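You operate a simulated robot arm through the tools that you are given. There is no shell and no other tool.

You are at the controls of a simulated two-armed robot. One attempt, no reset.

TASK
Take the beige towel from the worktop under the green-handled cupboard and lay it out flat on the end of the table.
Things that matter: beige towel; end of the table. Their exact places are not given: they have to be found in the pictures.

Only the result counts: the job must be done as asked and must still hold three seconds after the hand-in. Knocking over, shifting, dropping, spilling or breaking anything else fails it. Flat cloth is picked up by pressing the open fingertips on it (5 to 10 N) and closing them slowly along it; thin cloth reads only 2 to 8 mm in the jaws.

THE ROBOT
Two 7-joint arms with two-finger grippers on one trunk, on a base that moves. Base frame: it is fixed to the floor where the robot stands at the start and does not move with it; the origin is under the middle of the robot, x ahead of it, y to its left, z up. Readings come in m, degrees, newtons and seconds.
The left shoulder is at the start at [0.041, 0.161, 1.13], the right one opposite. With the tool pointing down near the work surface each hand reaches from about 0.28 to 0.74 m from the robot's upright axis, wherever it stands, measured 20 degrees to its own side. Places, roughly: beige towel [0.8, 3.7, 0.9]; end of the table [1.2, 2.1, 0.8]. Payload 2.45 kg a hand.
Tool frame (each hand has its own): the origin (TCP) lies between the finger pads and is the grasp point; the fingertips stand 0.026 m ahead of it; z points along the fingers, y is the line along which they close. The gripper opens to 0.096 m; its body begins 0.069 m behind the TCP.
Orientation is told as [roll, pitch, yaw] about the base's x, y, z axes, in that order, counted from this pose: with the fingers straight down and closing along the base's y, the tool's x points along the base's -x, its y along +y and its z along -z.

THE INTERFACE
- The arms move only by the tool servo_tool. It takes "left_targets", "right_targets" or both (then of equal length, played together; a hand with none holds still); each is a list of rows, each a list of 7 numbers: the shift along the tool's x, y, z in units of 250 mm (1.0 is 250 mm), then the turn, a rotation vector about the tool's x, y, z in units of 60 degrees (1.0 is 60 degrees), then the gripper command, from -1 (fully open) to 1 (shut), values between in proportion. In form: [[tx, ty, tz, wx, wy, wz, claw], ...]. A call has 1 to 20 rows; each row is the pose to reach, as a shift and turn from the pose commanded when the call began, along the tool's axes at that moment. A call with a number of a shift or a turn outside -1 to 1 is refused whole. Each row takes 0.2 s and may step no farther than 0.05 m and 8.6 degrees from the row before; otherwise, or with a gripper value out of range, the whole call is refused. A pose out of reach is approached as far as the arm can. The call stops where the force on the tool passes 40 N (or 10 N more than at its start, if that is more) or the arm is blocked; 0.2 s more then pass. The fingers move at their own pace (about 0.1199 m/s each) and stop on an object; they squeeze with about 35 N. The grip force told is the motor's: it shows also when the fingers shut on nothing. Time passes only in rows, and 0.2 s behind the last, so rows that repeat a pose let the fingers close. It gives the time, the measured TCP pose, the force on the tool (base axes), the opening and the grip force at its end, in the units of the frame above (readings bear some noise), with the torque about the TCP (base axes, N m) and any sound that the robot's microphone picked up.
- Cameras (640 x 400 px; columns grow to the right, rows downward): "scene" is now at [0.1138, 0.0078, 1.6076]; the picture's right is [0.11, -0.99, -0.00], its down [-0.74, -0.08, -0.67] and it looks along [0.67, 0.07, -0.74] (base axes); focal length 276 px, centre (320, 200). "left" rides on the left gripper at [0.082, -0.003, -0.098] in its tool frame; the picture's right is [0.04, 1.00, 0.00], its down [-0.73, 0.03, -0.68] and it looks along [-0.68, 0.03, 0.73] (tool axes); focal length 256 px, centre (320, 200). "right" rides on the right gripper at [0.082, 0.003, -0.098] in its tool frame; the picture's right is [-0.04, 1.00, 0.00], its down [-0.73, -0.03, -0.68] and it looks along [-0.68, -0.03, 0.73] (tool axes); focal length 256 px, centre (320, 200).
- snapshot(camera): a new picture of that camera. No time passes.
- slide_trunk(by): moves the trunk up (or, below 0, down) by that many m; the arms and the scene camera ride with it, the base frame stays. It gives what a move gives, with no picture.
- roll_base(legs): drives the robot by 1 to 6 legs, each [ahead, left, turn to the left] in m, m and degrees, along the robot's own axes; the way and the turn of a leg run together, so that a leg with both is an arc; at most 1.5 m and 180 degrees a leg. The arms and the cameras ride along, it lands a little off, and it stops where it bumps. It gives what a move gives.
- head_to(pan, tilt): turns the head with the scene camera to pan (to the left, within 120 degrees either way) and tilt (down, from -29 to 69), counted from straight ahead of the robot (the tilt from the chest, where the trunk bows). It gives what a move gives.
- point_at(camera, pixels): for up to 12 pixels [column, row] of the newest picture of that camera ("zoom" is the newest enlarged one), the place [x, y, z] in the base frame of the surface seen there, good to about 0.003 m. No time passes.
- zoom(camera, box): a new picture of the part [left, top, right, bottom] of that camera's present view, enlarged. No time passes.
- close_job(): hands the job in; it is judged then, once.

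Leave the grippers open and the arms clear of the work at the hand-in unless told otherwise.

The tools are called after "Request:" as a command line: name --argument value ..., lists and objects as JSON in quotes. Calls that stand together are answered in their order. servo_tool: Moves the arms, as the interface text tells. Its arguments: {"type":"object","properties":{"left_targets":{"type":"array"},"right_targets":{"type":"array"}},"required":[]} The other tools are called the same way: slide_trunk (by) moves the trunk up or down; roll_base (legs) drives the base; head_to (pan, tilt) turns the head that bears the scene camera; snapshot (camera) takes a picture; point_at (camera, pixels) gives the place of the surface under pixels of a picture; zoom (camera, box) takes an enlarged picture of a part of a camera's view; close_job () hands the job in.

At the start:

```text
t: 0.0
left_eef_pos: [0.5603, 0.1815, 1.0713]
left_tcp_rot: [0.1, 0.0, 0.0]
left_wrist_force: [-0.1, -1.1, -0.1]
left_wrist_torque: [-0.01, -0.01, 0.01]
left_finger_gap: 0.0961
left_grip_force: 0.1
right_eef_pos: [0.5189, -0.1631, 1.0922]
right_tcp_rot: [0.0, 0.1, 0.0]
right_wrist_force: [-0.4, -0.7, -0.6]
right_wrist_torque: [0.01, -0.01, 0.06]
right_finger_gap: 0.096
right_grip_force: 0.1
trunk travel left (down, up): [-0.3, 0.267]
robot x, y, heading: [0.0003, 0.0012, -0.1]
head pan, tilt (commanded): [6.0, 47.5]
```

scene: 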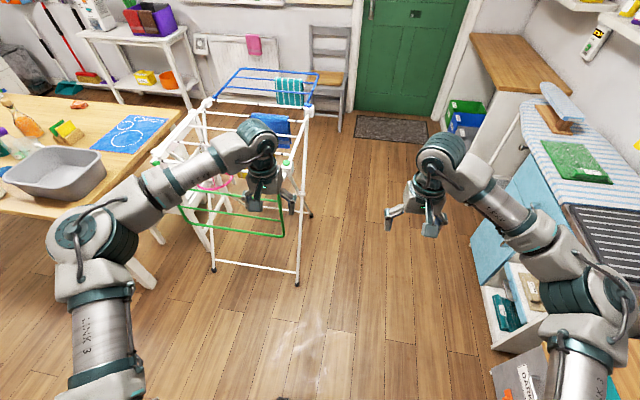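
right: 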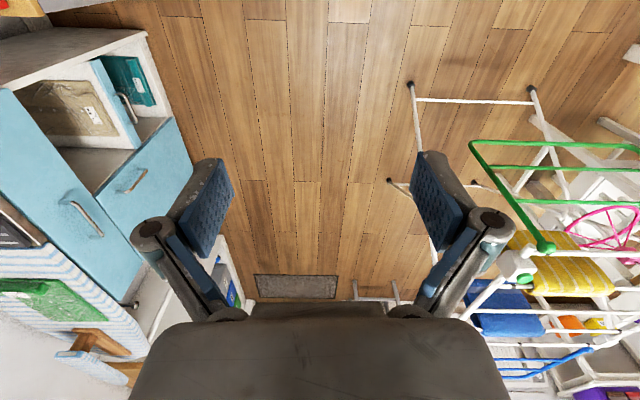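
left: 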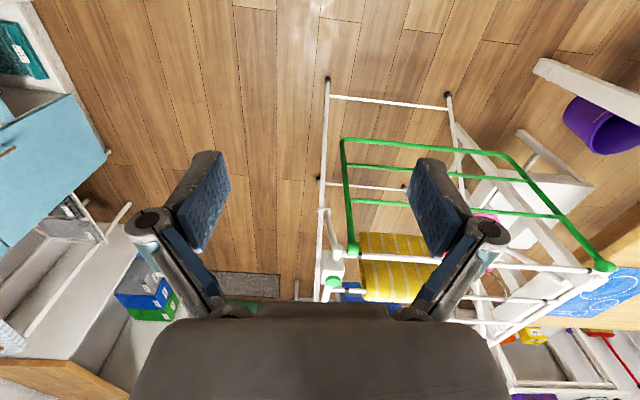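

I see the robot facing a drying rack and a green door, with a table to the left. The towel should be at around [0.8, 3.7, 0.9], so I turn the head left to look.

Request:
head_to --pan 75 --tilt 25

```text
t: 1.4
left_eef_pos: [0.5569, 0.1823, 1.0736]
left_tcp_rot: [0.0, -0.2, 0.0]
left_wrist_force: [0.0, 0.1, 0.2]
left_wrist_torque: [-0.02, 0.02, 0.02]
left_finger_gap: 0.0961
left_grip_force: 0.0
right_eef_pos: [0.5145, -0.163, 1.095]
right_tcp_rot: [0.0, -0.1, 0.1]
right_wrist_force: [-0.8, -0.3, 0.8]
right_wrist_torque: [0.03, 0.02, -0.01]
right_finger_gap: 0.0961
right_grip_force: 0.1
trunk travel left (down, up): [-0.3, 0.267]
robot x, y, heading: [0.0004, -0.0027, -0.2]
head pan, tilt (commanded): [75.0, 25.0]
```

Now I take a picture of the scene to the left.

Request:
snapshot --camera "scene"

```text
taken
```

scene: 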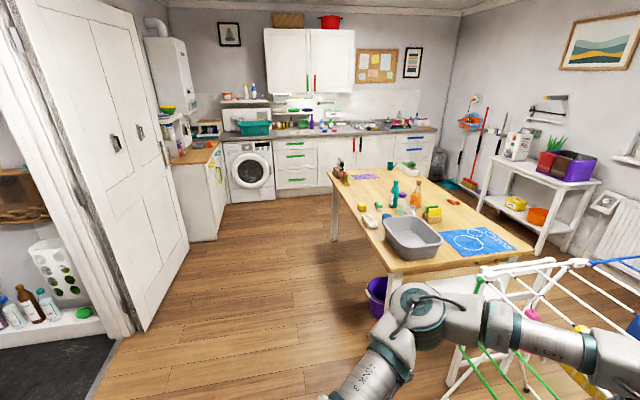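

I see the kitchen worktop at the far end with a white wall cupboard (green handle about (308,80), red handle about (314,82)) above. I zoom in on it and on the table.

Request:
zoom --camera "scene" --box '[210, 60, 450, 210]'

Request:
zoom --camera "scene" --box '[320, 140, 560, 290]'

```text
2.67 times, centred on (330, 135) of scene
```

zoom: 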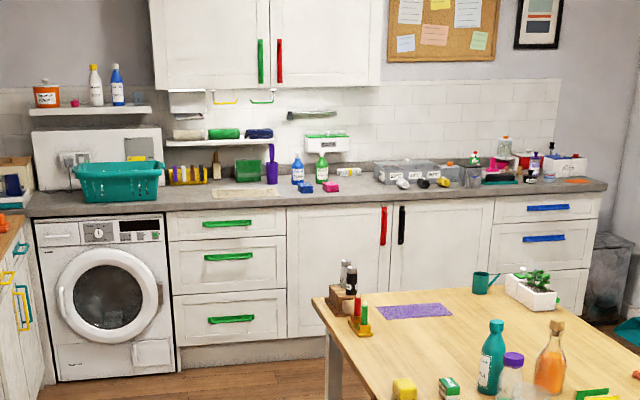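

```text
2.67 times, centred on (440, 215) of scene
```

zoom: 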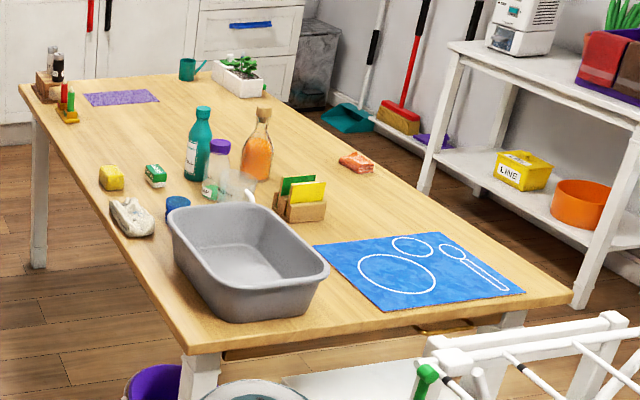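

In the first zoom a flat beige thing lies on the worktop at about zoom (238,193), below the green-handled cupboard's left door. I measure points on the table in this newest zoom first.

Request:
point_at --camera "zoom" --pixels '[[25, 88], [240, 76], [570, 290], [190, 345], [85, 98], [155, 96], [190, 78], [240, 90], [70, 115], [112, 178], [200, 170], [358, 165]]'

Request:
zoom --camera "scene" --box '[250, 90, 370, 165]'

```text
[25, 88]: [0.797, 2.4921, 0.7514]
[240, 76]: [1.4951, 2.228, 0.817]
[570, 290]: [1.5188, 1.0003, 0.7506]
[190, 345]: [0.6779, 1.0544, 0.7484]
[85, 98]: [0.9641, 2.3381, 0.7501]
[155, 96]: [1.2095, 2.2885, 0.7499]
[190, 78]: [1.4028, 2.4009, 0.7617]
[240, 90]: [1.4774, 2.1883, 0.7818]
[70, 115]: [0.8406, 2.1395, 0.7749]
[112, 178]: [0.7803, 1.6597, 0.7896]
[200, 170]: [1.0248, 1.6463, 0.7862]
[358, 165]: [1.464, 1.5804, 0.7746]
```

```text
5.33 times, centred on (310, 128) of scene
```

zoom: 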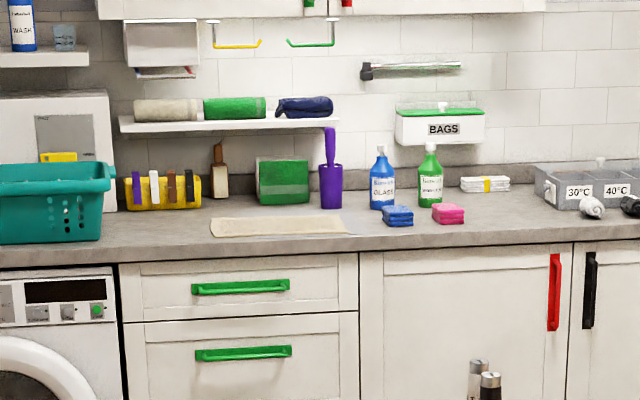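

The flat beige towel is visible at zoom (280,226) on the worktop. A rolled beige one sits on the shelf, not on the worktop, so it isn't the target. I measure the towel's corners and neighbours.

Request:
point_at --camera "zoom" --pixels '[[214, 220], [342, 217], [350, 232], [212, 235], [280, 226], [280, 243], [395, 222], [330, 205], [282, 203], [160, 207], [360, 243], [205, 243]]'

```text
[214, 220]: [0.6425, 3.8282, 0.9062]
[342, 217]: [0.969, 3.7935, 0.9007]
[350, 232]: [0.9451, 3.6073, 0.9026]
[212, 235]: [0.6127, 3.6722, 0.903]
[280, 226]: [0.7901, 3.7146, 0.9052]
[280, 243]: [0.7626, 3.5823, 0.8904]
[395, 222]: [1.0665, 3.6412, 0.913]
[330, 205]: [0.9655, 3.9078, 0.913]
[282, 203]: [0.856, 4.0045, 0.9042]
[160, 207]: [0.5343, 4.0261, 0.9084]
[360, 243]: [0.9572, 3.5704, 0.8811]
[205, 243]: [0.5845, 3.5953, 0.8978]
```

The towel spans about x 0.61–0.97, y 3.61–3.83 at z 0.90, and the worktop front is at about y 3.57. Before driving I measure obstacles along the path: the open door edge, the rack, the side unit and the purple bucket.

Request:
point_at --camera "scene" --pixels '[[145, 328], [188, 243], [215, 238], [240, 203], [376, 300], [478, 285], [500, 270], [535, 262], [330, 238], [250, 300], [200, 145], [215, 150]]'

```text
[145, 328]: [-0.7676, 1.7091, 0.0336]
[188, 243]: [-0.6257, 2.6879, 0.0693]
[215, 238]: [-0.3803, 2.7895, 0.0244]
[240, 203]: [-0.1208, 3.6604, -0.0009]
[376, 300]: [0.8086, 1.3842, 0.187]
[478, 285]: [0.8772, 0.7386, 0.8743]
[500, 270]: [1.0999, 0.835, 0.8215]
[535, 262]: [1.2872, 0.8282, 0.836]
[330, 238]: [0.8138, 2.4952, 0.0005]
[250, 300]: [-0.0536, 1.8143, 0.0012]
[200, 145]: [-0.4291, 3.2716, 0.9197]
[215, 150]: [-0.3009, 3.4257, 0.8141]
```

The corridor between the door (x about -0.62) and the table (x 0.68) is clear, and the gap between the table end (y 2.49) and the worktop (y 3.57) is about 1.07 m. I turn left 90° in place, then drive forward along the corridor, drifting slightly right.

Request:
roll_base --legs '[[0, 0, 90], [1.4, -0.1, 0]]'

Request:
head_to --pan -25 --tilt 30

Request:
snapshot --camera "scene"

```text
t: 12.3
left_eef_pos: [-0.011, 1.9972, 1.074]
left_tcp_rot: [0.0, -0.3, 87.6]
left_wrist_force: [0.0, -0.5, 0.0]
left_wrist_torque: [0.02, -0.01, 0.0]
left_finger_gap: 0.0962
left_grip_force: 0.1
right_eef_pos: [0.3338, 1.9398, 1.0945]
right_tcp_rot: [0.0, -0.2, 87.6]
right_wrist_force: [-0.6, -0.2, 0.3]
right_wrist_torque: [0.01, -0.01, 0.0]
right_finger_gap: 0.0962
right_grip_force: 0.0
trunk travel left (down, up): [-0.3, 0.267]
robot x, y, heading: [0.1457, 1.434, 87.6]
head pan, tilt (commanded): [75.0, 25.0]
```

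```text
t: 14.1
left_eef_pos: [-0.0093, 1.9935, 1.076]
left_tcp_rot: [0.0, -0.4, 87.6]
left_wrist_force: [0.3, 0.2, -0.3]
left_wrist_torque: [-0.03, 0.03, 0.03]
left_finger_gap: 0.0962
left_grip_force: 0.1
right_eef_pos: [0.3325, 1.936, 1.0972]
right_tcp_rot: [0.0, -0.4, 87.6]
right_wrist_force: [0.1, -0.5, -0.1]
right_wrist_torque: [0.0, 0.01, 0.02]
right_finger_gap: 0.0959
right_grip_force: 0.1
trunk travel left (down, up): [-0.3, 0.267]
robot x, y, heading: [0.1516, 1.4307, 87.8]
head pan, tilt (commanded): [-25.0, 30.0]
```

```text
taken
```

scene: 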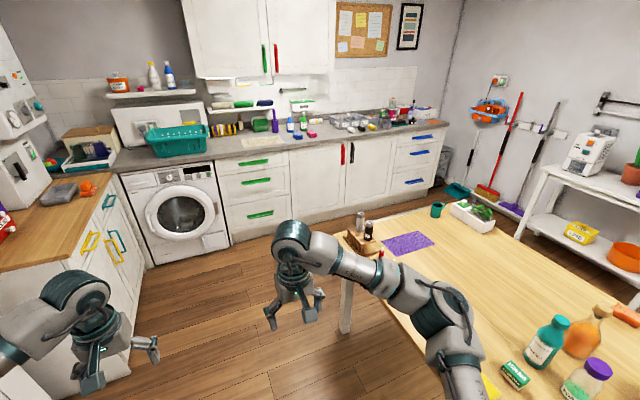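

I'm at (0.15, 1.43), heading 87.8°. The way ahead is clear. I straighten the heading, drive forward to y about 2.9, then strafe right in front of the towel.

Request:
roll_base --legs '[[0.75, -0.05, 2.2], [0.75, -0.05, 0]]'

Request:
head_to --pan -35 --tilt 35

Request:
snapshot --camera "scene"

```text
t: 21.8
left_eef_pos: [0.1189, 3.4857, 1.0779]
left_tcp_rot: [0.0, -0.4, 88.5]
left_wrist_force: [0.6, 0.7, 0.2]
left_wrist_torque: [0.0, -0.01, -0.04]
left_finger_gap: 0.0962
left_grip_force: 0.0
right_eef_pos: [0.4618, 3.4346, 1.0968]
right_tcp_rot: [0.0, -0.5, 88.4]
right_wrist_force: [0.2, 0.2, -0.2]
right_wrist_torque: [-0.01, 0.02, -0.01]
right_finger_gap: 0.0961
right_grip_force: 0.1
trunk travel left (down, up): [-0.3, 0.267]
robot x, y, heading: [0.2874, 2.9268, 88.6]
head pan, tilt (commanded): [-25.0, 30.0]
```

```text
t: 22.6
left_eef_pos: [0.1184, 3.4814, 1.0782]
left_tcp_rot: [0.0, -0.7, 88.4]
left_wrist_force: [0.2, 0.1, -0.5]
left_wrist_torque: [-0.02, 0.01, 0.03]
left_finger_gap: 0.096
left_grip_force: 0.1
right_eef_pos: [0.4627, 3.4303, 1.0995]
right_tcp_rot: [-0.1, -0.5, 88.6]
right_wrist_force: [-0.5, 0.7, 0.2]
right_wrist_torque: [0.03, -0.01, 0.01]
right_finger_gap: 0.0959
right_grip_force: 0.1
trunk travel left (down, up): [-0.3, 0.267]
robot x, y, heading: [0.2871, 2.9275, 88.5]
head pan, tilt (commanded): [-35.0, 35.0]
```

```text
taken
```

scene: 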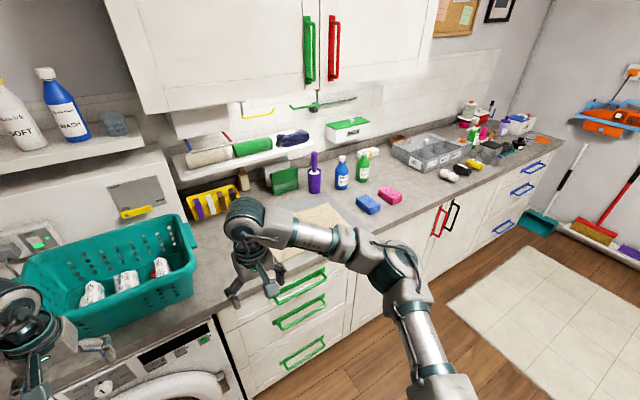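

I'm at (0.29, 2.93). The towel at about (310,225) is partly behind my right hand. The teal basket is near my left hand, so I strafe right 0.5 m, away from it, and straighten the heading.

Request:
roll_base --legs '[[-0.02, -0.5, 1.5]]'

Request:
head_to --pan 0 --tilt 45

Request:
snapshot --camera "scene"

```text
t: 25.6
left_eef_pos: [0.6095, 3.4494, 1.0766]
left_tcp_rot: [-0.7, -0.5, 89.7]
left_wrist_force: [-0.8, 0.2, -0.7]
left_wrist_torque: [0.0, 0.0, -0.01]
left_finger_gap: 0.0963
left_grip_force: 0.0
right_eef_pos: [0.9538, 3.4056, 1.1012]
right_tcp_rot: [-0.8, -0.6, 89.7]
right_wrist_force: [0.3, 0.4, -1.2]
right_wrist_torque: [0.01, -0.01, 0.02]
right_finger_gap: 0.0958
right_grip_force: 0.1
trunk travel left (down, up): [-0.3, 0.267]
robot x, y, heading: [0.8, 2.9019, 89.9]
head pan, tilt (commanded): [-35.0, 35.0]
```

```text
t: 26.6
left_eef_pos: [0.618, 3.446, 1.0802]
left_tcp_rot: [-0.3, -0.8, 89.8]
left_wrist_force: [0.5, 1.0, 0.2]
left_wrist_torque: [-0.03, -0.03, -0.03]
left_finger_gap: 0.0961
left_grip_force: 0.0
right_eef_pos: [0.9628, 3.4011, 1.1029]
right_tcp_rot: [-0.3, -0.8, 89.8]
right_wrist_force: [-0.7, -0.6, -0.1]
right_wrist_torque: [0.03, -0.03, 0.0]
right_finger_gap: 0.0962
right_grip_force: 0.0
trunk travel left (down, up): [-0.3, 0.267]
robot x, y, heading: [0.8048, 2.8997, 89.9]
head pan, tilt (commanded): [0.0, 45.0]
```

```text
taken
```

scene: 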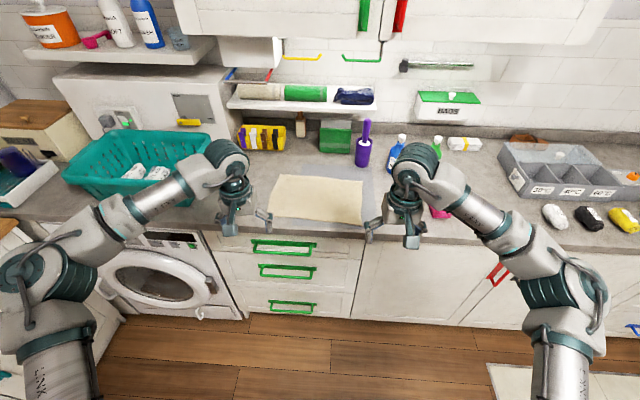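

The towel now lies right in front of me, centred at about (316,200). I zoom in on it to see its shape.

Request:
zoom --camera "scene" --box '[240, 150, 400, 250]'

```text
4.00 times, centred on (320, 200) of scene
```

zoom: 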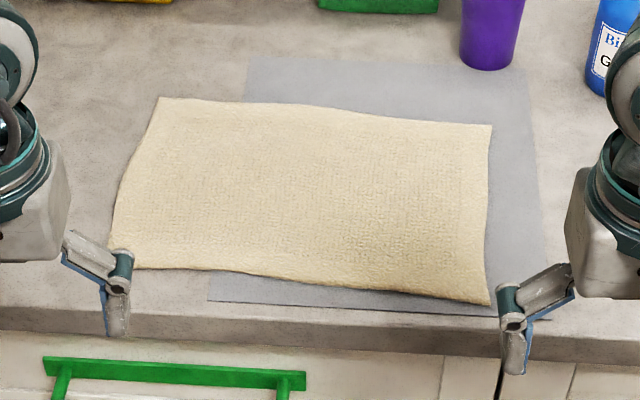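

The towel is a flat single sheet, with a thin grey-blue mat or board partly beneath it. I measure the towel corners, edges and the mat's height.

Request:
point_at --camera "zoom" --pixels '[[162, 100], [488, 127], [485, 298], [115, 262], [300, 190], [250, 80], [515, 280], [520, 80], [225, 290], [120, 150], [200, 270], [440, 286]]'

Request:
point_at --camera "scene" --pixels '[[362, 165], [362, 125], [395, 165], [400, 140], [320, 152], [335, 130], [300, 95], [300, 108], [290, 45], [440, 215], [250, 152], [200, 180]]'

```text
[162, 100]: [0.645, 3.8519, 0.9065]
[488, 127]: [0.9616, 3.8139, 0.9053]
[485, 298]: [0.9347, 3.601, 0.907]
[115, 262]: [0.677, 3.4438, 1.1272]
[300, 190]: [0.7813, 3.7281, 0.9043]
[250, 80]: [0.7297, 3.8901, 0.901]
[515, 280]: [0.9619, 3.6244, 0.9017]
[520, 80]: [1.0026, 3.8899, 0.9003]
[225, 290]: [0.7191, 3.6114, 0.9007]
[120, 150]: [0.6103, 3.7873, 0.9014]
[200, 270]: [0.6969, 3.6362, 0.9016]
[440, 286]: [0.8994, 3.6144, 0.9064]
```

```text
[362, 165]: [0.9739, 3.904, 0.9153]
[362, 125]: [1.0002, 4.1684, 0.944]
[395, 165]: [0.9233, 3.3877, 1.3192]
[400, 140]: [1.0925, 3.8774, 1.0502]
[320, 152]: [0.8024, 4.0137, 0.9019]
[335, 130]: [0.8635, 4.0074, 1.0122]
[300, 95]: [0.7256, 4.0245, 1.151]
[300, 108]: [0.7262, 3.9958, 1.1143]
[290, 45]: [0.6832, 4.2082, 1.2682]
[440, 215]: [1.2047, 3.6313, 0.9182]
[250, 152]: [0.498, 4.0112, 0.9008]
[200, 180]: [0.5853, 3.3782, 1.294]
```

The grey area reads 0.900, so it's just a marking on the worktop. The towel lies about 5 mm above it, and its near edge runs at y about 3.60–3.64, x 0.61–0.94. I raise the trunk slightly for clearance and move ahead about 0.13 m to come well within reach.

Request:
roll_base --legs '[[0.13, 0.0, 0]]'

Request:
snapshot --camera "scene"

Request:
snapshot --camera "left"

Request:
snapshot --camera "right"

```text
t: 27.9
left_eef_pos: [0.6294, 3.5733, 1.0837]
left_tcp_rot: [0.4, -0.8, 89.9]
left_wrist_force: [1.0, 0.7, 1.4]
left_wrist_torque: [-0.01, 0.01, 0.02]
left_finger_gap: 0.096
left_grip_force: 0.0
right_eef_pos: [0.9753, 3.5288, 1.1008]
right_tcp_rot: [0.4, -1.0, 89.8]
right_wrist_force: [0.0, 0.8, 0.4]
right_wrist_torque: [0.01, 0.01, 0.01]
right_finger_gap: 0.096
right_grip_force: 0.1
trunk travel left (down, up): [-0.3, 0.267]
robot x, y, heading: [0.8047, 3.0287, 89.9]
head pan, tilt (commanded): [0.0, 45.0]
```

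```text
taken
```

scene: 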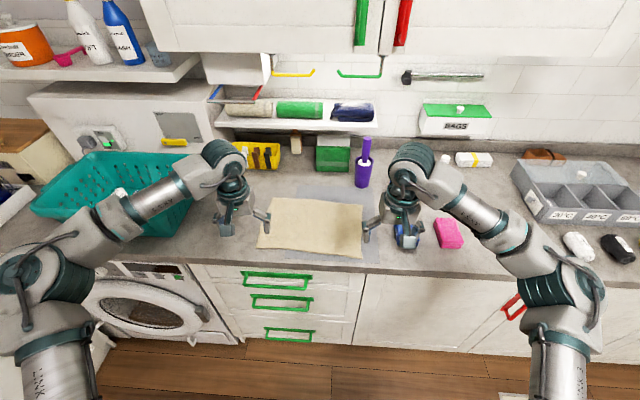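

```text
taken
```

left: 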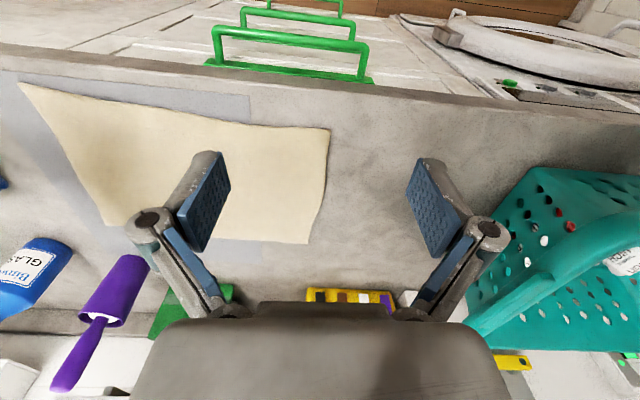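

```text
taken
```

right: 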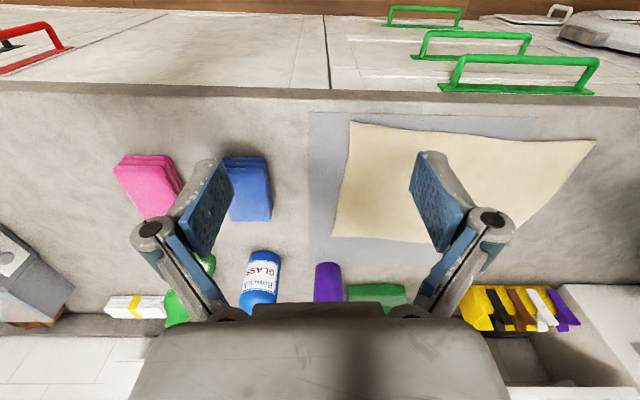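

In the left view the towel's near-left corner is at (330,128), and in the right view the near-right corner is at (350,122). I measure the corners and edges from both views.

Request:
point_at --camera "left" --pixels '[[328, 130], [305, 242], [22, 86], [250, 127], [290, 135], [335, 126], [300, 100], [490, 215], [560, 185], [200, 97]]'

Request:
point_at --camera "right" --pixels '[[352, 124], [336, 233], [592, 144], [390, 130], [500, 138], [450, 97], [265, 165], [230, 165], [325, 265]]'

```text
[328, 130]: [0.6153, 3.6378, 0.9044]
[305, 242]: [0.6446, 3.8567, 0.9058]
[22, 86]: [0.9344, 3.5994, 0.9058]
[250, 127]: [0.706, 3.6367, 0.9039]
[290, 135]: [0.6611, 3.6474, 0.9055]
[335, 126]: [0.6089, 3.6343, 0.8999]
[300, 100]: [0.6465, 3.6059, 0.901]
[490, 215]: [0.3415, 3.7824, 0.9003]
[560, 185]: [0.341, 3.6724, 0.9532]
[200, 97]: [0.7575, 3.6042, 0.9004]
```

```text
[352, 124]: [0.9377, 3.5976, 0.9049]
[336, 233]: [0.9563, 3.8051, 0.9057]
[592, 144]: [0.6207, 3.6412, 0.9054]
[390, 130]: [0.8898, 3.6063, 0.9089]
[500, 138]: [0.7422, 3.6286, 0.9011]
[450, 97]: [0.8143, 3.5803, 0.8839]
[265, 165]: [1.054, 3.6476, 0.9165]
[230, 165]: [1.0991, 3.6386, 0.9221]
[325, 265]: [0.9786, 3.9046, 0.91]
```

The towel's corners are near-left (0.615, 3.638), near-right (0.937, 3.598), far-right (0.960, 3.81) and far-left (0.645, 3.855), a sheet of about 0.325 × 0.215 m. I'll pinch both hands just inside the near edge, closing across it. First I move above the grasp spots, start turning the wrists and narrow the jaws to about 45 mm.

Request:
servo_tool --left_targets '[[-0.053, -0.017, 0.046, 0, 0, 0.119, 0.06], [-0.106, -0.034, 0.091, 0, 0, 0.238, 0.06], [-0.159, -0.051, 0.137, 0, 0, 0.357, 0.06], [-0.213, -0.069, 0.183, 0, 0, 0.476, 0.06], [-0.266, -0.086, 0.229, 0, 0, 0.595, 0.06], [-0.319, -0.103, 0.274, 0, 0, 0.714, 0.06], [-0.372, -0.12, 0.32, 0, 0, 0.833, 0.06]]' --right_targets '[[-0.061, 0.043, 0.057, 0, 0, -0.1, 0.06], [-0.122, 0.087, 0.114, 0, 0, -0.2, 0.06], [-0.183, 0.13, 0.171, 0, 0, -0.3, 0.06], [-0.245, 0.174, 0.229, 0, 0, -0.4, 0.06], [-0.306, 0.217, 0.286, 0, 0, -0.5, 0.06], [-0.367, 0.261, 0.343, 0, 0, -0.6, 0.06], [-0.428, 0.304, 0.4, 0, 0, -0.7, 0.06]]'

```text
t: 29.5
left_eef_pos: [0.6463, 3.6353, 1.0271]
left_tcp_rot: [0.7, -0.8, 54.2]
left_wrist_force: [0.5, 0.8, 0.8]
left_wrist_torque: [0.03, 0.01, -0.06]
left_finger_gap: 0.0449
left_grip_force: 0.0
left hand out of reach, approached as far as the arm can: row 6, 7
right_eef_pos: [0.9024, 3.629, 1.0138]
right_tcp_rot: [-0.6, -0.8, 128.9]
right_wrist_force: [0.2, 0.9, 0.4]
right_wrist_torque: [-0.02, 0.03, 0.02]
right_finger_gap: 0.0451
right_grip_force: 0.0
right hand out of reach, approached as far as the arm can: row 7
trunk travel left (down, up): [-0.3, 0.267]
robot x, y, heading: [0.8066, 3.0317, 90.0]
head pan, tilt (commanded): [0.0, 45.0]
```

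Both hands stopped near ±36–39° of wrist turn, reported out of reach. I test whether that is the wrist's limit by turning a bit more outward with no shift.

Request:
servo_tool --left_targets '[[0, 0, 0, 0, 0, 0.1, 0.06], [0, 0, 0, 0, 0, 0.2, 0.06]]' --right_targets '[[0, 0, 0, 0, 0, -0.1, 0.06], [0, 0, 0, 0, 0, -0.2, 0.06]]'

```text
t: 30.1
left_eef_pos: [0.6362, 3.6358, 1.0264]
left_tcp_rot: [0.3, -1.0, 54.3]
left_wrist_force: [0.1, -0.1, -0.9]
left_wrist_torque: [-0.01, 0.02, -0.03]
left_finger_gap: 0.0451
left_grip_force: 0.1
left hand out of reach, approached as far as the arm can: row 1, 2
right_eef_pos: [0.8926, 3.6291, 1.0145]
right_tcp_rot: [-0.9, -0.7, 128.9]
right_wrist_force: [-0.5, -0.2, 0.0]
right_wrist_torque: [-0.02, -0.01, 0.03]
right_finger_gap: 0.0448
right_grip_force: 0.0
right hand out of reach, approached as far as the arm can: row 1, 2
trunk travel left (down, up): [-0.3, 0.267]
robot x, y, heading: [0.8026, 3.0259, 89.9]
head pan, tilt (commanded): [0.0, 45.0]
```

That is a wrist limit outward (about 36–39°). I turn the wrists back inward to test the other direction.

Request:
servo_tool --left_targets '[[0, 0, 0, 0, 0, -0.125, 0.06], [0, 0, 0, 0, 0, -0.25, 0.06], [0, 0, 0, 0, 0, -0.375, 0.06], [0, 0, 0, 0, 0, -0.5, 0.06], [0, 0, 0, 0, 0, -0.625, 0.06], [0, 0, 0, 0, 0, -0.75, 0.06], [0, 0, 0, 0, 0, -0.875, 0.06], [0, 0, 0, 0, 0, -1.0, 0.06]]' --right_targets '[[0, 0, 0, 0, 0, 0.125, 0.06], [0, 0, 0, 0, 0, 0.25, 0.06], [0, 0, 0, 0, 0, 0.375, 0.06], [0, 0, 0, 0, 0, 0.5, 0.06], [0, 0, 0, 0, 0, 0.625, 0.06], [0, 0, 0, 0, 0, 0.75, 0.06], [0, 0, 0, 0, 0, 0.875, 0.06], [0, 0, 0, 0, 0, 1.0, 0.06]]'

Request:
servo_tool --left_targets '[[0, 0, 0, 0, 0, -0.125, 0.06], [0, 0, 0, 0, 0, -0.25, 0.06], [0, 0, 0, 0, 0, -0.375, 0.06], [0, 0, 0, 0, 0, -0.5, 0.06]]' --right_targets '[[0, 0, 0, 0, 0, 0.125, 0.06], [0, 0, 0, 0, 0, 0.25, 0.06], [0, 0, 0, 0, 0, 0.375, 0.06], [0, 0, 0, 0, 0, 0.5, 0.06]]'

```text
t: 31.9
left_eef_pos: [0.6401, 3.6357, 1.0292]
left_tcp_rot: [-0.5, -0.8, 114.4]
left_wrist_force: [0.3, 0.1, 0.6]
left_wrist_torque: [-0.02, 0.0, -0.02]
left_finger_gap: 0.0453
left_grip_force: 0.1
right_eef_pos: [0.8958, 3.6281, 1.0127]
right_tcp_rot: [0.1, -1.0, 68.7]
right_wrist_force: [-0.1, 0.1, -0.2]
right_wrist_torque: [0.01, 0.02, 0.01]
right_finger_gap: 0.0454
right_grip_force: 0.0
trunk travel left (down, up): [-0.3, 0.267]
robot x, y, heading: [0.8027, 3.0292, 89.9]
head pan, tilt (commanded): [0.0, 45.0]
```

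```text
t: 32.9
left_eef_pos: [0.6399, 3.6368, 1.0291]
left_tcp_rot: [-0.9, -0.6, 144.4]
left_wrist_force: [0.7, 0.7, 1.0]
left_wrist_torque: [0.02, -0.01, -0.01]
left_finger_gap: 0.0453
left_grip_force: 0.0
right_eef_pos: [0.8949, 3.6263, 1.0127]
right_tcp_rot: [0.7, -0.6, 38.7]
right_wrist_force: [-1.0, 0.0, -0.6]
right_wrist_torque: [0.0, 0.04, 0.0]
right_finger_gap: 0.0454
right_grip_force: 0.1
trunk travel left (down, up): [-0.3, 0.267]
robot x, y, heading: [0.8025, 3.0279, 89.8]
head pan, tilt (commanded): [0.0, 45.0]
```

Inward turning works. I check the scene picture for clearance between the two hands before finishing the turn.

Request:
zoom --camera "scene" --box '[180, 110, 460, 285]'

```text
2.29 times, centred on (320, 198) of scene
```

zoom: 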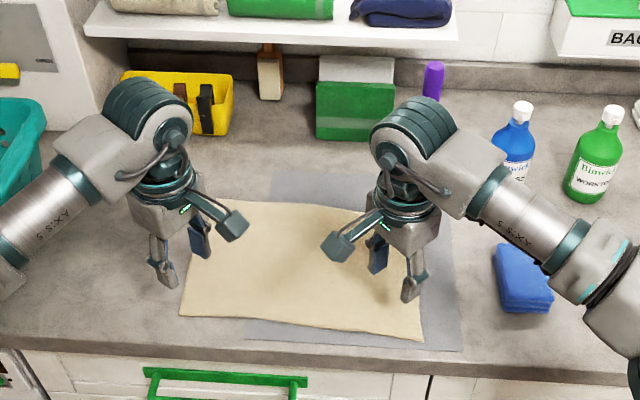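

The hands have room. I finish turning the wrists to left yaw 173° and right yaw -7°, closing across the near edge, and shift over the grasp spots.

Request:
servo_tool --left_targets '[[-0.001, -0.023, 0, 0, 0, -0.08, 0.06], [-0.002, -0.046, 0, 0, 0, -0.159, 0.06], [-0.003, -0.07, 0, 0, 0, -0.239, 0.06], [-0.004, -0.093, 0, 0, 0, -0.318, 0.06], [-0.005, -0.116, 0, 0, 0, -0.398, 0.06], [-0.006, -0.139, 0, 0, 0, -0.477, 0.06]]' --right_targets '[[-0.006, 0.004, 0, 0, 0, 0.127, 0.06], [-0.013, 0.007, 0, 0, 0, 0.253, 0.06], [-0.019, 0.011, 0, 0, 0, 0.38, 0.06], [-0.025, 0.014, 0, 0, 0, 0.507, 0.06], [-0.032, 0.018, 0, 0, 0, 0.633, 0.06], [-0.038, 0.021, 0, 0, 0, 0.76, 0.06]]'

Request:
snapshot --camera "left"

Request:
snapshot --camera "right"

Request:
zoom --camera "scene" --box '[180, 110, 460, 285]'

```text
t: 34.3
left_eef_pos: [0.661, 3.6676, 1.0301]
left_tcp_rot: [-0.9, 0.0, 172.9]
left_wrist_force: [0.0, 0.1, 0.8]
left_wrist_torque: [-0.01, -0.01, 0.02]
left_finger_gap: 0.045
left_grip_force: 0.1
right_eef_pos: [0.9015, 3.6377, 1.0128]
right_tcp_rot: [0.9, 0.0, -7.0]
right_wrist_force: [-1.1, -0.3, -0.4]
right_wrist_torque: [-0.03, 0.0, -0.01]
right_finger_gap: 0.0451
right_grip_force: 0.1
trunk travel left (down, up): [-0.3, 0.267]
robot x, y, heading: [0.8039, 3.0265, 89.8]
head pan, tilt (commanded): [0.0, 45.0]
```

```text
taken
```

left: 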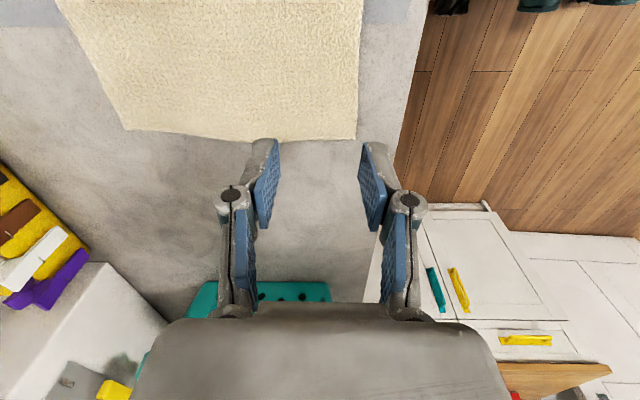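

```text
taken
```

right: 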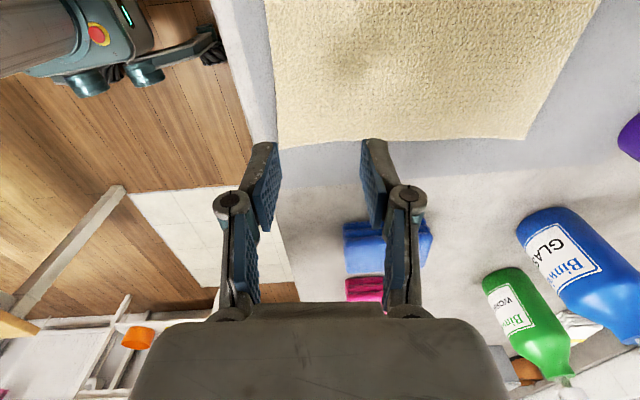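

```text
2.29 times, centred on (320, 198) of scene
```

zoom: 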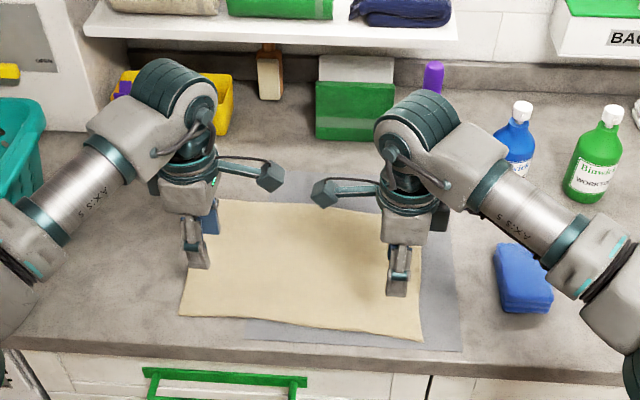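

Projecting the fingertips down, both near fingers land about 12–16 mm inside the near edge and about 4 cm from the side edges, as planned. I lower both hands to about 9 mm above the cloth.

Request:
servo_tool --left_targets '[[0, 0, 0.09, 0, 0, 0, 0.06], [0, 0, 0.18, 0, 0, 0, 0.06], [0, 0, 0.27, 0, 0, 0, 0.06], [0, 0, 0.36, 0, 0, 0, 0.06]]' --right_targets '[[0, 0, 0.073, 0, 0, 0, 0.06], [0, 0, 0.146, 0, 0, 0, 0.06], [0, 0, 0.219, 0, 0, 0, 0.06], [0, 0, 0.292, 0, 0, 0, 0.06]]'

Request:
snapshot --camera "left"

Request:
snapshot --camera "right"

```text
t: 35.3
left_eef_pos: [0.6601, 3.6698, 0.9416]
left_tcp_rot: [-0.9, 0.0, 172.9]
left_wrist_force: [-0.2, 0.8, -0.5]
left_wrist_torque: [-0.06, 0.0, -0.02]
left_finger_gap: 0.0447
left_grip_force: 0.0
right_eef_pos: [0.8996, 3.6413, 0.9384]
right_tcp_rot: [1.0, 0.0, -6.8]
right_wrist_force: [0.7, -0.5, 0.3]
right_wrist_torque: [-0.04, -0.02, 0.03]
right_finger_gap: 0.0453
right_grip_force: 0.0
trunk travel left (down, up): [-0.3, 0.267]
robot x, y, heading: [0.8039, 3.0276, 89.7]
head pan, tilt (commanded): [0.0, 45.0]
```

```text
taken
```

left: 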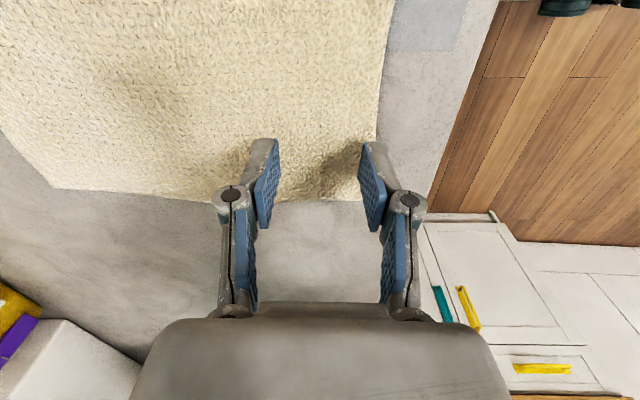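

```text
taken
```

right: 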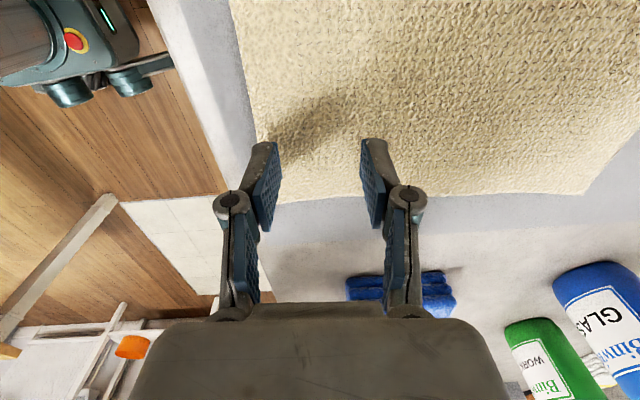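

Both hands sit right over the near edge. The fingertips are 6–10 mm above the cloth. I lower them gently to touch and read the force.

Request:
servo_tool --left_targets '[[0, -0.008, 0.02, 0, 0, 0, 0.06], [0, -0.008, 0.032, 0, 0, 0, 0.06], [0, -0.008, 0.04, 0, 0, 0, 0.06], [0, -0.008, 0.044, 0, 0, 0, 0.06]]' --right_targets '[[0, 0, 0.01, 0, 0, 0, 0.06], [0, 0, 0.02, 0, 0, 0, 0.06], [0, 0, 0.026, 0, 0, 0, 0.06], [0, 0, 0.032, 0, 0, 0, 0.06]]'

```text
t: 36.3
left_eef_pos: [0.6602, 3.6699, 0.9296]
left_tcp_rot: [-1.0, 0.0, 172.8]
left_wrist_force: [-0.9, 0.1, 0.6]
left_wrist_torque: [0.0, 0.02, -0.01]
left_finger_gap: 0.0452
left_grip_force: 0.1
right_eef_pos: [0.901, 3.6388, 0.9317]
right_tcp_rot: [1.0, 0.0, -6.7]
right_wrist_force: [0.6, 0.4, 0.3]
right_wrist_torque: [-0.03, 0.0, 0.0]
right_finger_gap: 0.0453
right_grip_force: 0.0
trunk travel left (down, up): [-0.3, 0.267]
robot x, y, heading: [0.8069, 3.027, 89.9]
head pan, tilt (commanded): [0.0, 45.0]
```

No contact force yet (tips at 0.9036 and 0.9057). I lower a few millimetres more.

Request:
servo_tool --left_targets '[[0, 0, 0.006, 0, 0, 0, 0.06], [0, 0, 0.012, 0, 0, 0, 0.06]]' --right_targets '[[0, 0, 0.01, 0, 0, 0, 0.06], [0, 0, 0.02, 0, 0, 0, 0.06]]'

```text
t: 36.9
left_eef_pos: [0.6584, 3.6696, 0.928]
left_tcp_rot: [-1.0, 0.1, 172.8]
left_wrist_force: [-1.1, -0.7, 6.6]
left_wrist_torque: [-0.07, 0.05, -0.04]
left_finger_gap: 0.0464
left_grip_force: 0.4
right_eef_pos: [0.9001, 3.6382, 0.9282]
right_tcp_rot: [1.1, 0.1, -6.9]
right_wrist_force: [0.8, 0.0, 5.3]
right_wrist_torque: [-0.1, 0.0, 0.04]
right_finger_gap: 0.0454
right_grip_force: 0.2
trunk travel left (down, up): [-0.3, 0.267]
robot x, y, heading: [0.8044, 3.025, 89.9]
head pan, tilt (commanded): [0.0, 45.0]
```

I read 6.6 N and 5.3 N, in the right range. Now I close the fingers slowly along the cloth while keeping the pressure.

Request:
servo_tool --left_targets '[[0, 0, 0.003, 0, 0, 0, 0.12], [0, 0, 0.003, 0, 0, 0, 0.18], [0, 0, 0.003, 0, 0, 0, 0.24], [0, 0, 0.003, 0, 0, 0, 0.3], [0, 0, 0.003, 0, 0, 0, 0.36], [0, 0, 0.003, 0, 0, 0, 0.42], [0, 0, 0.003, 0, 0, 0, 0.48], [0, 0, 0.003, 0, 0, 0, 0.54], [0, 0, 0.003, 0, 0, 0, 0.6], [0, 0, 0.003, 0, 0, 0, 0.66], [0, 0, 0.003, 0, 0, 0, 0.72], [0, 0, 0.003, 0, 0, 0, 0.78], [0, 0, 0.003, 0, 0, 0, 0.84], [0, 0, 0.003, 0, 0, 0, 0.9], [0, 0, 0.003, 0, 0, 0, 0.96], [0, 0, 0.003, 0, 0, 0, 1.0], [0, 0, 0.003, 0, 0, 0, 1.0]]' --right_targets '[[0, 0, 0.006, 0, 0, 0, 0.12], [0, 0, 0.006, 0, 0, 0, 0.18], [0, 0, 0.006, 0, 0, 0, 0.24], [0, 0, 0.006, 0, 0, 0, 0.3], [0, 0, 0.006, 0, 0, 0, 0.36], [0, 0, 0.006, 0, 0, 0, 0.42], [0, 0, 0.006, 0, 0, 0, 0.48], [0, 0, 0.006, 0, 0, 0, 0.54], [0, 0, 0.006, 0, 0, 0, 0.6], [0, 0, 0.006, 0, 0, 0, 0.66], [0, 0, 0.006, 0, 0, 0, 0.72], [0, 0, 0.006, 0, 0, 0, 0.78], [0, 0, 0.006, 0, 0, 0, 0.84], [0, 0, 0.006, 0, 0, 0, 0.9], [0, 0, 0.006, 0, 0, 0, 0.96], [0, 0, 0.006, 0, 0, 0, 1.0], [0, 0, 0.006, 0, 0, 0, 1.0]]'

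Request:
snapshot --camera "left"

Request:
snapshot --camera "right"

Request:
zoom --camera "scene" --box '[180, 130, 460, 305]'

```text
t: 40.5
left_eef_pos: [0.6593, 3.6669, 0.9271]
left_tcp_rot: [-1.3, -0.1, 173.0]
left_wrist_force: [0.5, 3.4, 24.6]
left_wrist_torque: [0.07, 0.01, 0.05]
left_finger_gap: 0.0044
left_grip_force: 33.1
right_eef_pos: [0.9008, 3.6383, 0.9278]
right_tcp_rot: [1.3, 0.1, -6.8]
right_wrist_force: [-0.1, 5.1, 30.4]
right_wrist_torque: [0.1, 0.08, -0.01]
right_finger_gap: 0.0045
right_grip_force: 33.4
trunk travel left (down, up): [-0.3, 0.267]
robot x, y, heading: [0.8072, 3.0276, 90.3]
head pan, tilt (commanded): [0.0, 45.0]
```

```text
taken
```

left: 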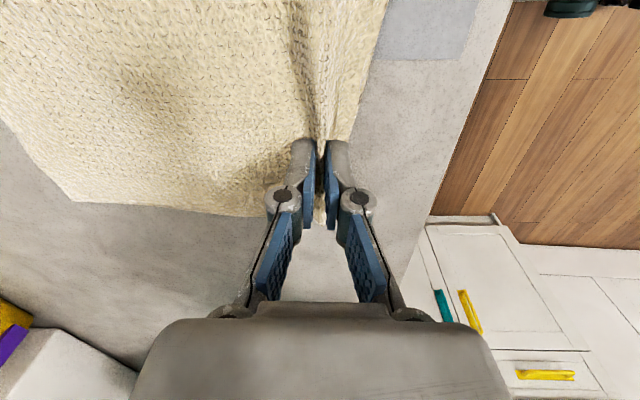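

```text
taken
```

right: 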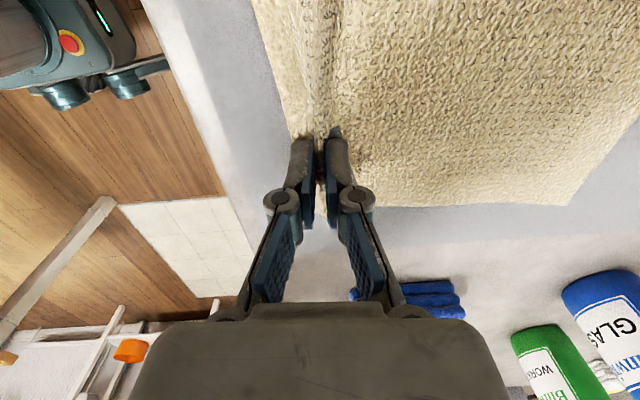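

```text
2.29 times, centred on (320, 218) of scene
```

zoom: 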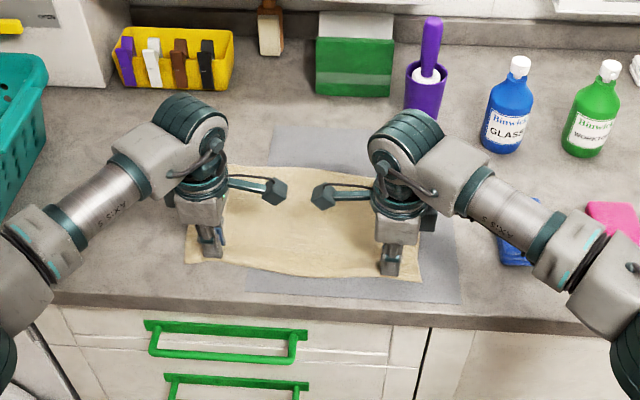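

Both jaws read 4.4–4.5 mm, so the cloth is pinched. I lift both hands 5 cm slowly and check.

Request:
servo_tool --left_targets '[[0, 0, -0.02, 0, 0, 0, 1], [0, 0, -0.06, 0, 0, 0, 1], [0, 0, -0.1, 0, 0, 0, 1], [0, 0, -0.15, 0, 0, 0, 1], [0, 0, -0.2, 0, 0, 0, 1]]' --right_targets '[[0, 0, -0.02, 0, 0, 0, 1], [0, 0, -0.06, 0, 0, 0, 1], [0, 0, -0.1, 0, 0, 0, 1], [0, 0, -0.15, 0, 0, 0, 1], [0, 0, -0.2, 0, 0, 0, 1]]'

Request:
snapshot --camera "left"

Request:
snapshot --camera "right"

Request:
zoom --camera "scene" --box '[180, 130, 460, 305]'

```text
t: 41.7
left_eef_pos: [0.661, 3.669, 0.9746]
left_tcp_rot: [-1.0, 0.0, 173.0]
left_wrist_force: [1.2, 0.1, -0.5]
left_wrist_torque: [-0.04, 0.02, 0.01]
left_finger_gap: 0.0047
left_grip_force: 33.1
right_eef_pos: [0.9003, 3.6406, 0.9767]
right_tcp_rot: [0.9, 0.1, -6.8]
right_wrist_force: [0.3, 0.2, 0.0]
right_wrist_torque: [-0.03, 0.0, 0.02]
right_finger_gap: 0.0044
right_grip_force: 33.8
trunk travel left (down, up): [-0.3, 0.267]
robot x, y, heading: [0.8034, 3.0294, 89.7]
head pan, tilt (commanded): [0.0, 45.0]
```

```text
taken
```

left: 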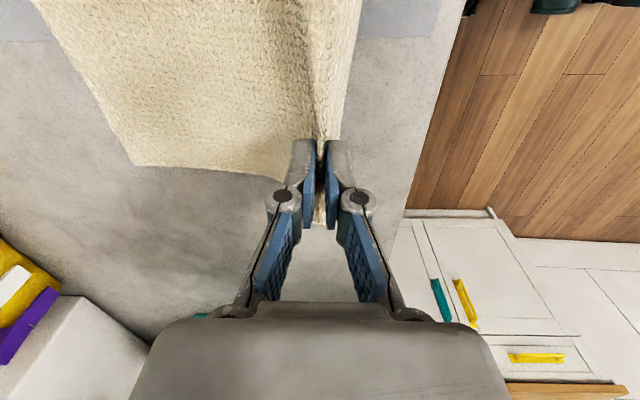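

```text
taken
```

right: 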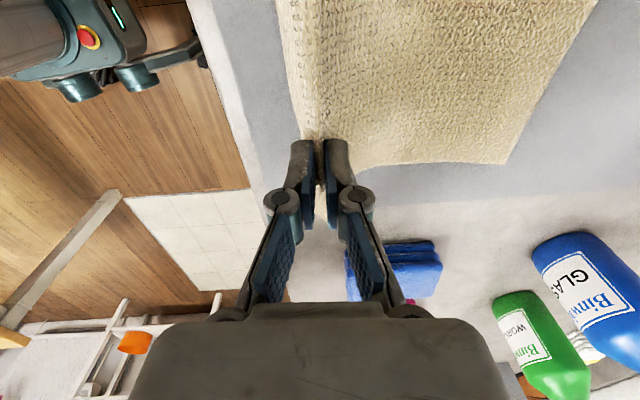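

```text
2.29 times, centred on (320, 218) of scene
```

zoom: 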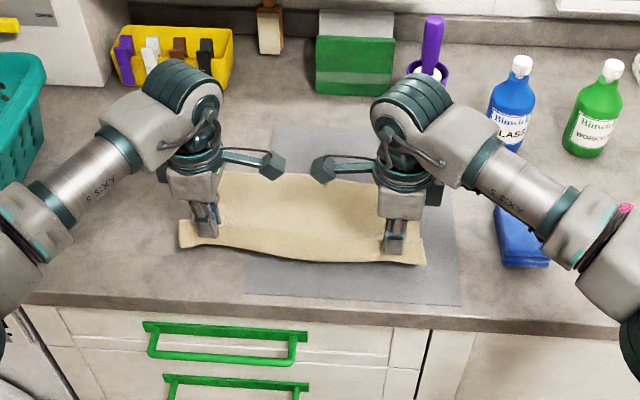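

The towel's near edge is up, with both jaws still reading about 4.5 mm. I lift another 12 cm, then raise the trunk so the hanging towel clears everything.

Request:
servo_tool --left_targets '[[0, 0, -0.06, 0, 0, 0, 1], [0, 0, -0.12, 0, 0, 0, 1], [0, 0, -0.18, 0, 0, 0, 1], [0, 0, -0.24, 0, 0, 0, 1], [0, 0, -0.3, 0, 0, 0, 1], [0, 0, -0.36, 0, 0, 0, 1], [0, 0, -0.42, 0, 0, 0, 1], [0, 0, -0.48, 0, 0, 0, 1]]' --right_targets '[[0, 0, -0.06, 0, 0, 0, 1], [0, 0, -0.12, 0, 0, 0, 1], [0, 0, -0.18, 0, 0, 0, 1], [0, 0, -0.24, 0, 0, 0, 1], [0, 0, -0.3, 0, 0, 0, 1], [0, 0, -0.36, 0, 0, 0, 1], [0, 0, -0.42, 0, 0, 0, 1], [0, 0, -0.48, 0, 0, 0, 1]]'

Request:
snapshot --camera "scene"

```text
t: 43.5
left_eef_pos: [0.6606, 3.6663, 1.0952]
left_tcp_rot: [-1.0, 0.0, 172.9]
left_wrist_force: [0.2, 1.3, -0.8]
left_wrist_torque: [-0.06, 0.04, 0.02]
left_finger_gap: 0.0044
left_grip_force: 35.0
right_eef_pos: [0.8989, 3.6349, 1.0948]
right_tcp_rot: [1.0, 0.1, -6.8]
right_wrist_force: [-0.2, 0.3, -0.1]
right_wrist_torque: [0.05, 0.02, 0.01]
right_finger_gap: 0.0052
right_grip_force: 36.7
trunk travel left (down, up): [-0.3, 0.267]
robot x, y, heading: [0.8081, 3.0287, 89.8]
head pan, tilt (commanded): [0.0, 45.0]
```

```text
taken
```

scene: 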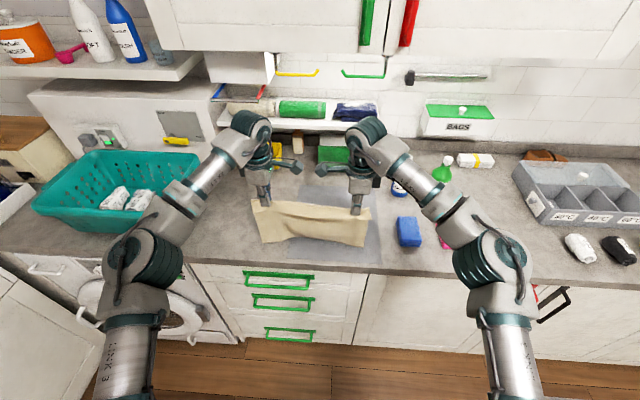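

The towel hangs from both hands, just touching the worktop with its lower edge. I raise the trunk by 0.2 m.

Request:
slide_trunk --by 0.2

Request:
snapshot --camera "scene"

```text
t: 45.6
left_eef_pos: [0.6603, 3.668, 1.294]
left_tcp_rot: [-1.1, 0.0, 172.9]
left_wrist_force: [-0.2, -0.4, 0.1]
left_wrist_torque: [0.0, 0.01, -0.02]
left_finger_gap: 0.0038
left_grip_force: 30.8
right_eef_pos: [0.8997, 3.6363, 1.2955]
right_tcp_rot: [1.0, 0.0, -6.9]
right_wrist_force: [-1.3, -0.5, 0.0]
right_wrist_torque: [0.0, -0.01, -0.02]
right_finger_gap: 0.0052
right_grip_force: 36.7
trunk travel left (down, up): [-0.5, 0.067]
robot x, y, heading: [0.8034, 3.0252, 89.8]
head pan, tilt (commanded): [0.0, 45.0]
```

```text
taken
```

scene: 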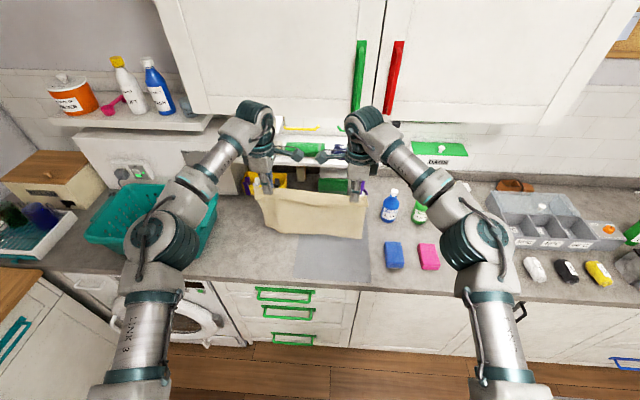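

The towel hangs clear of the worktop. I turn right 180° in place to face the table end.

Request:
roll_base --legs '[[-0.03, 0, 0], [0, 0, -90], [0, 0, -90]]'

Request:
snapshot --camera "scene"

```text
t: 54.1
left_eef_pos: [0.9476, 2.357, 1.295]
left_tcp_rot: [-1.0, 0.0, -7.1]
left_wrist_force: [-0.5, 0.1, 0.3]
left_wrist_torque: [-0.02, -0.02, 0.03]
left_finger_gap: 0.0039
left_grip_force: 30.7
right_eef_pos: [0.7092, 2.3873, 1.2974]
right_tcp_rot: [1.0, 0.0, 173.2]
right_wrist_force: [-0.2, -0.4, -0.2]
right_wrist_torque: [0.0, 0.0, 0.04]
right_finger_gap: 0.005
right_grip_force: 33.6
trunk travel left (down, up): [-0.5, 0.067]
robot x, y, heading: [0.8034, 2.998, -90.2]
head pan, tilt (commanded): [0.0, 45.0]
```

```text
taken
```

scene: 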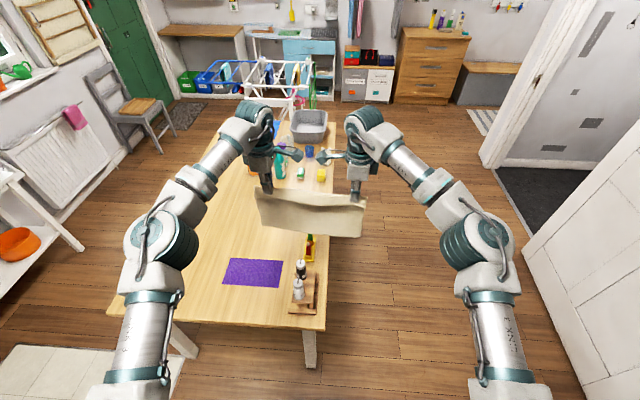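

I now face the table end; the purple mat at (252,272) and the shaker rack at (305,290) are visible. I strafe left about 0.4 m to line up with the free area and look again.

Request:
roll_base --legs '[[0, 0.4, 0]]'

Request:
snapshot --camera "scene"

```text
t: 56.6
left_eef_pos: [1.3204, 2.3589, 1.3016]
left_tcp_rot: [-1.1, -1.1, -7.6]
left_wrist_force: [-2.4, 1.2, 0.6]
left_wrist_torque: [-0.16, -0.13, 0.04]
left_finger_gap: 0.004
left_grip_force: 33.8
right_eef_pos: [1.0817, 2.3898, 1.2969]
right_tcp_rot: [1.0, 0.9, 172.9]
right_wrist_force: [-2.3, -1.1, -0.6]
right_wrist_torque: [0.04, -0.14, 0.11]
right_finger_gap: 0.004
right_grip_force: 34.0
trunk travel left (down, up): [-0.5, 0.067]
robot x, y, heading: [1.1988, 2.9977, -90.4]
head pan, tilt (commanded): [0.0, 45.0]
```

```text
taken
```

scene: 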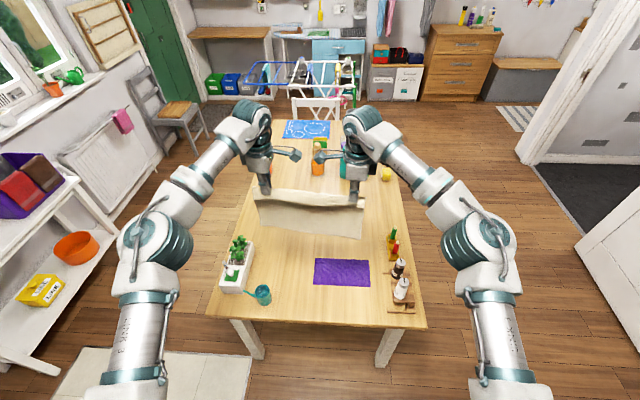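

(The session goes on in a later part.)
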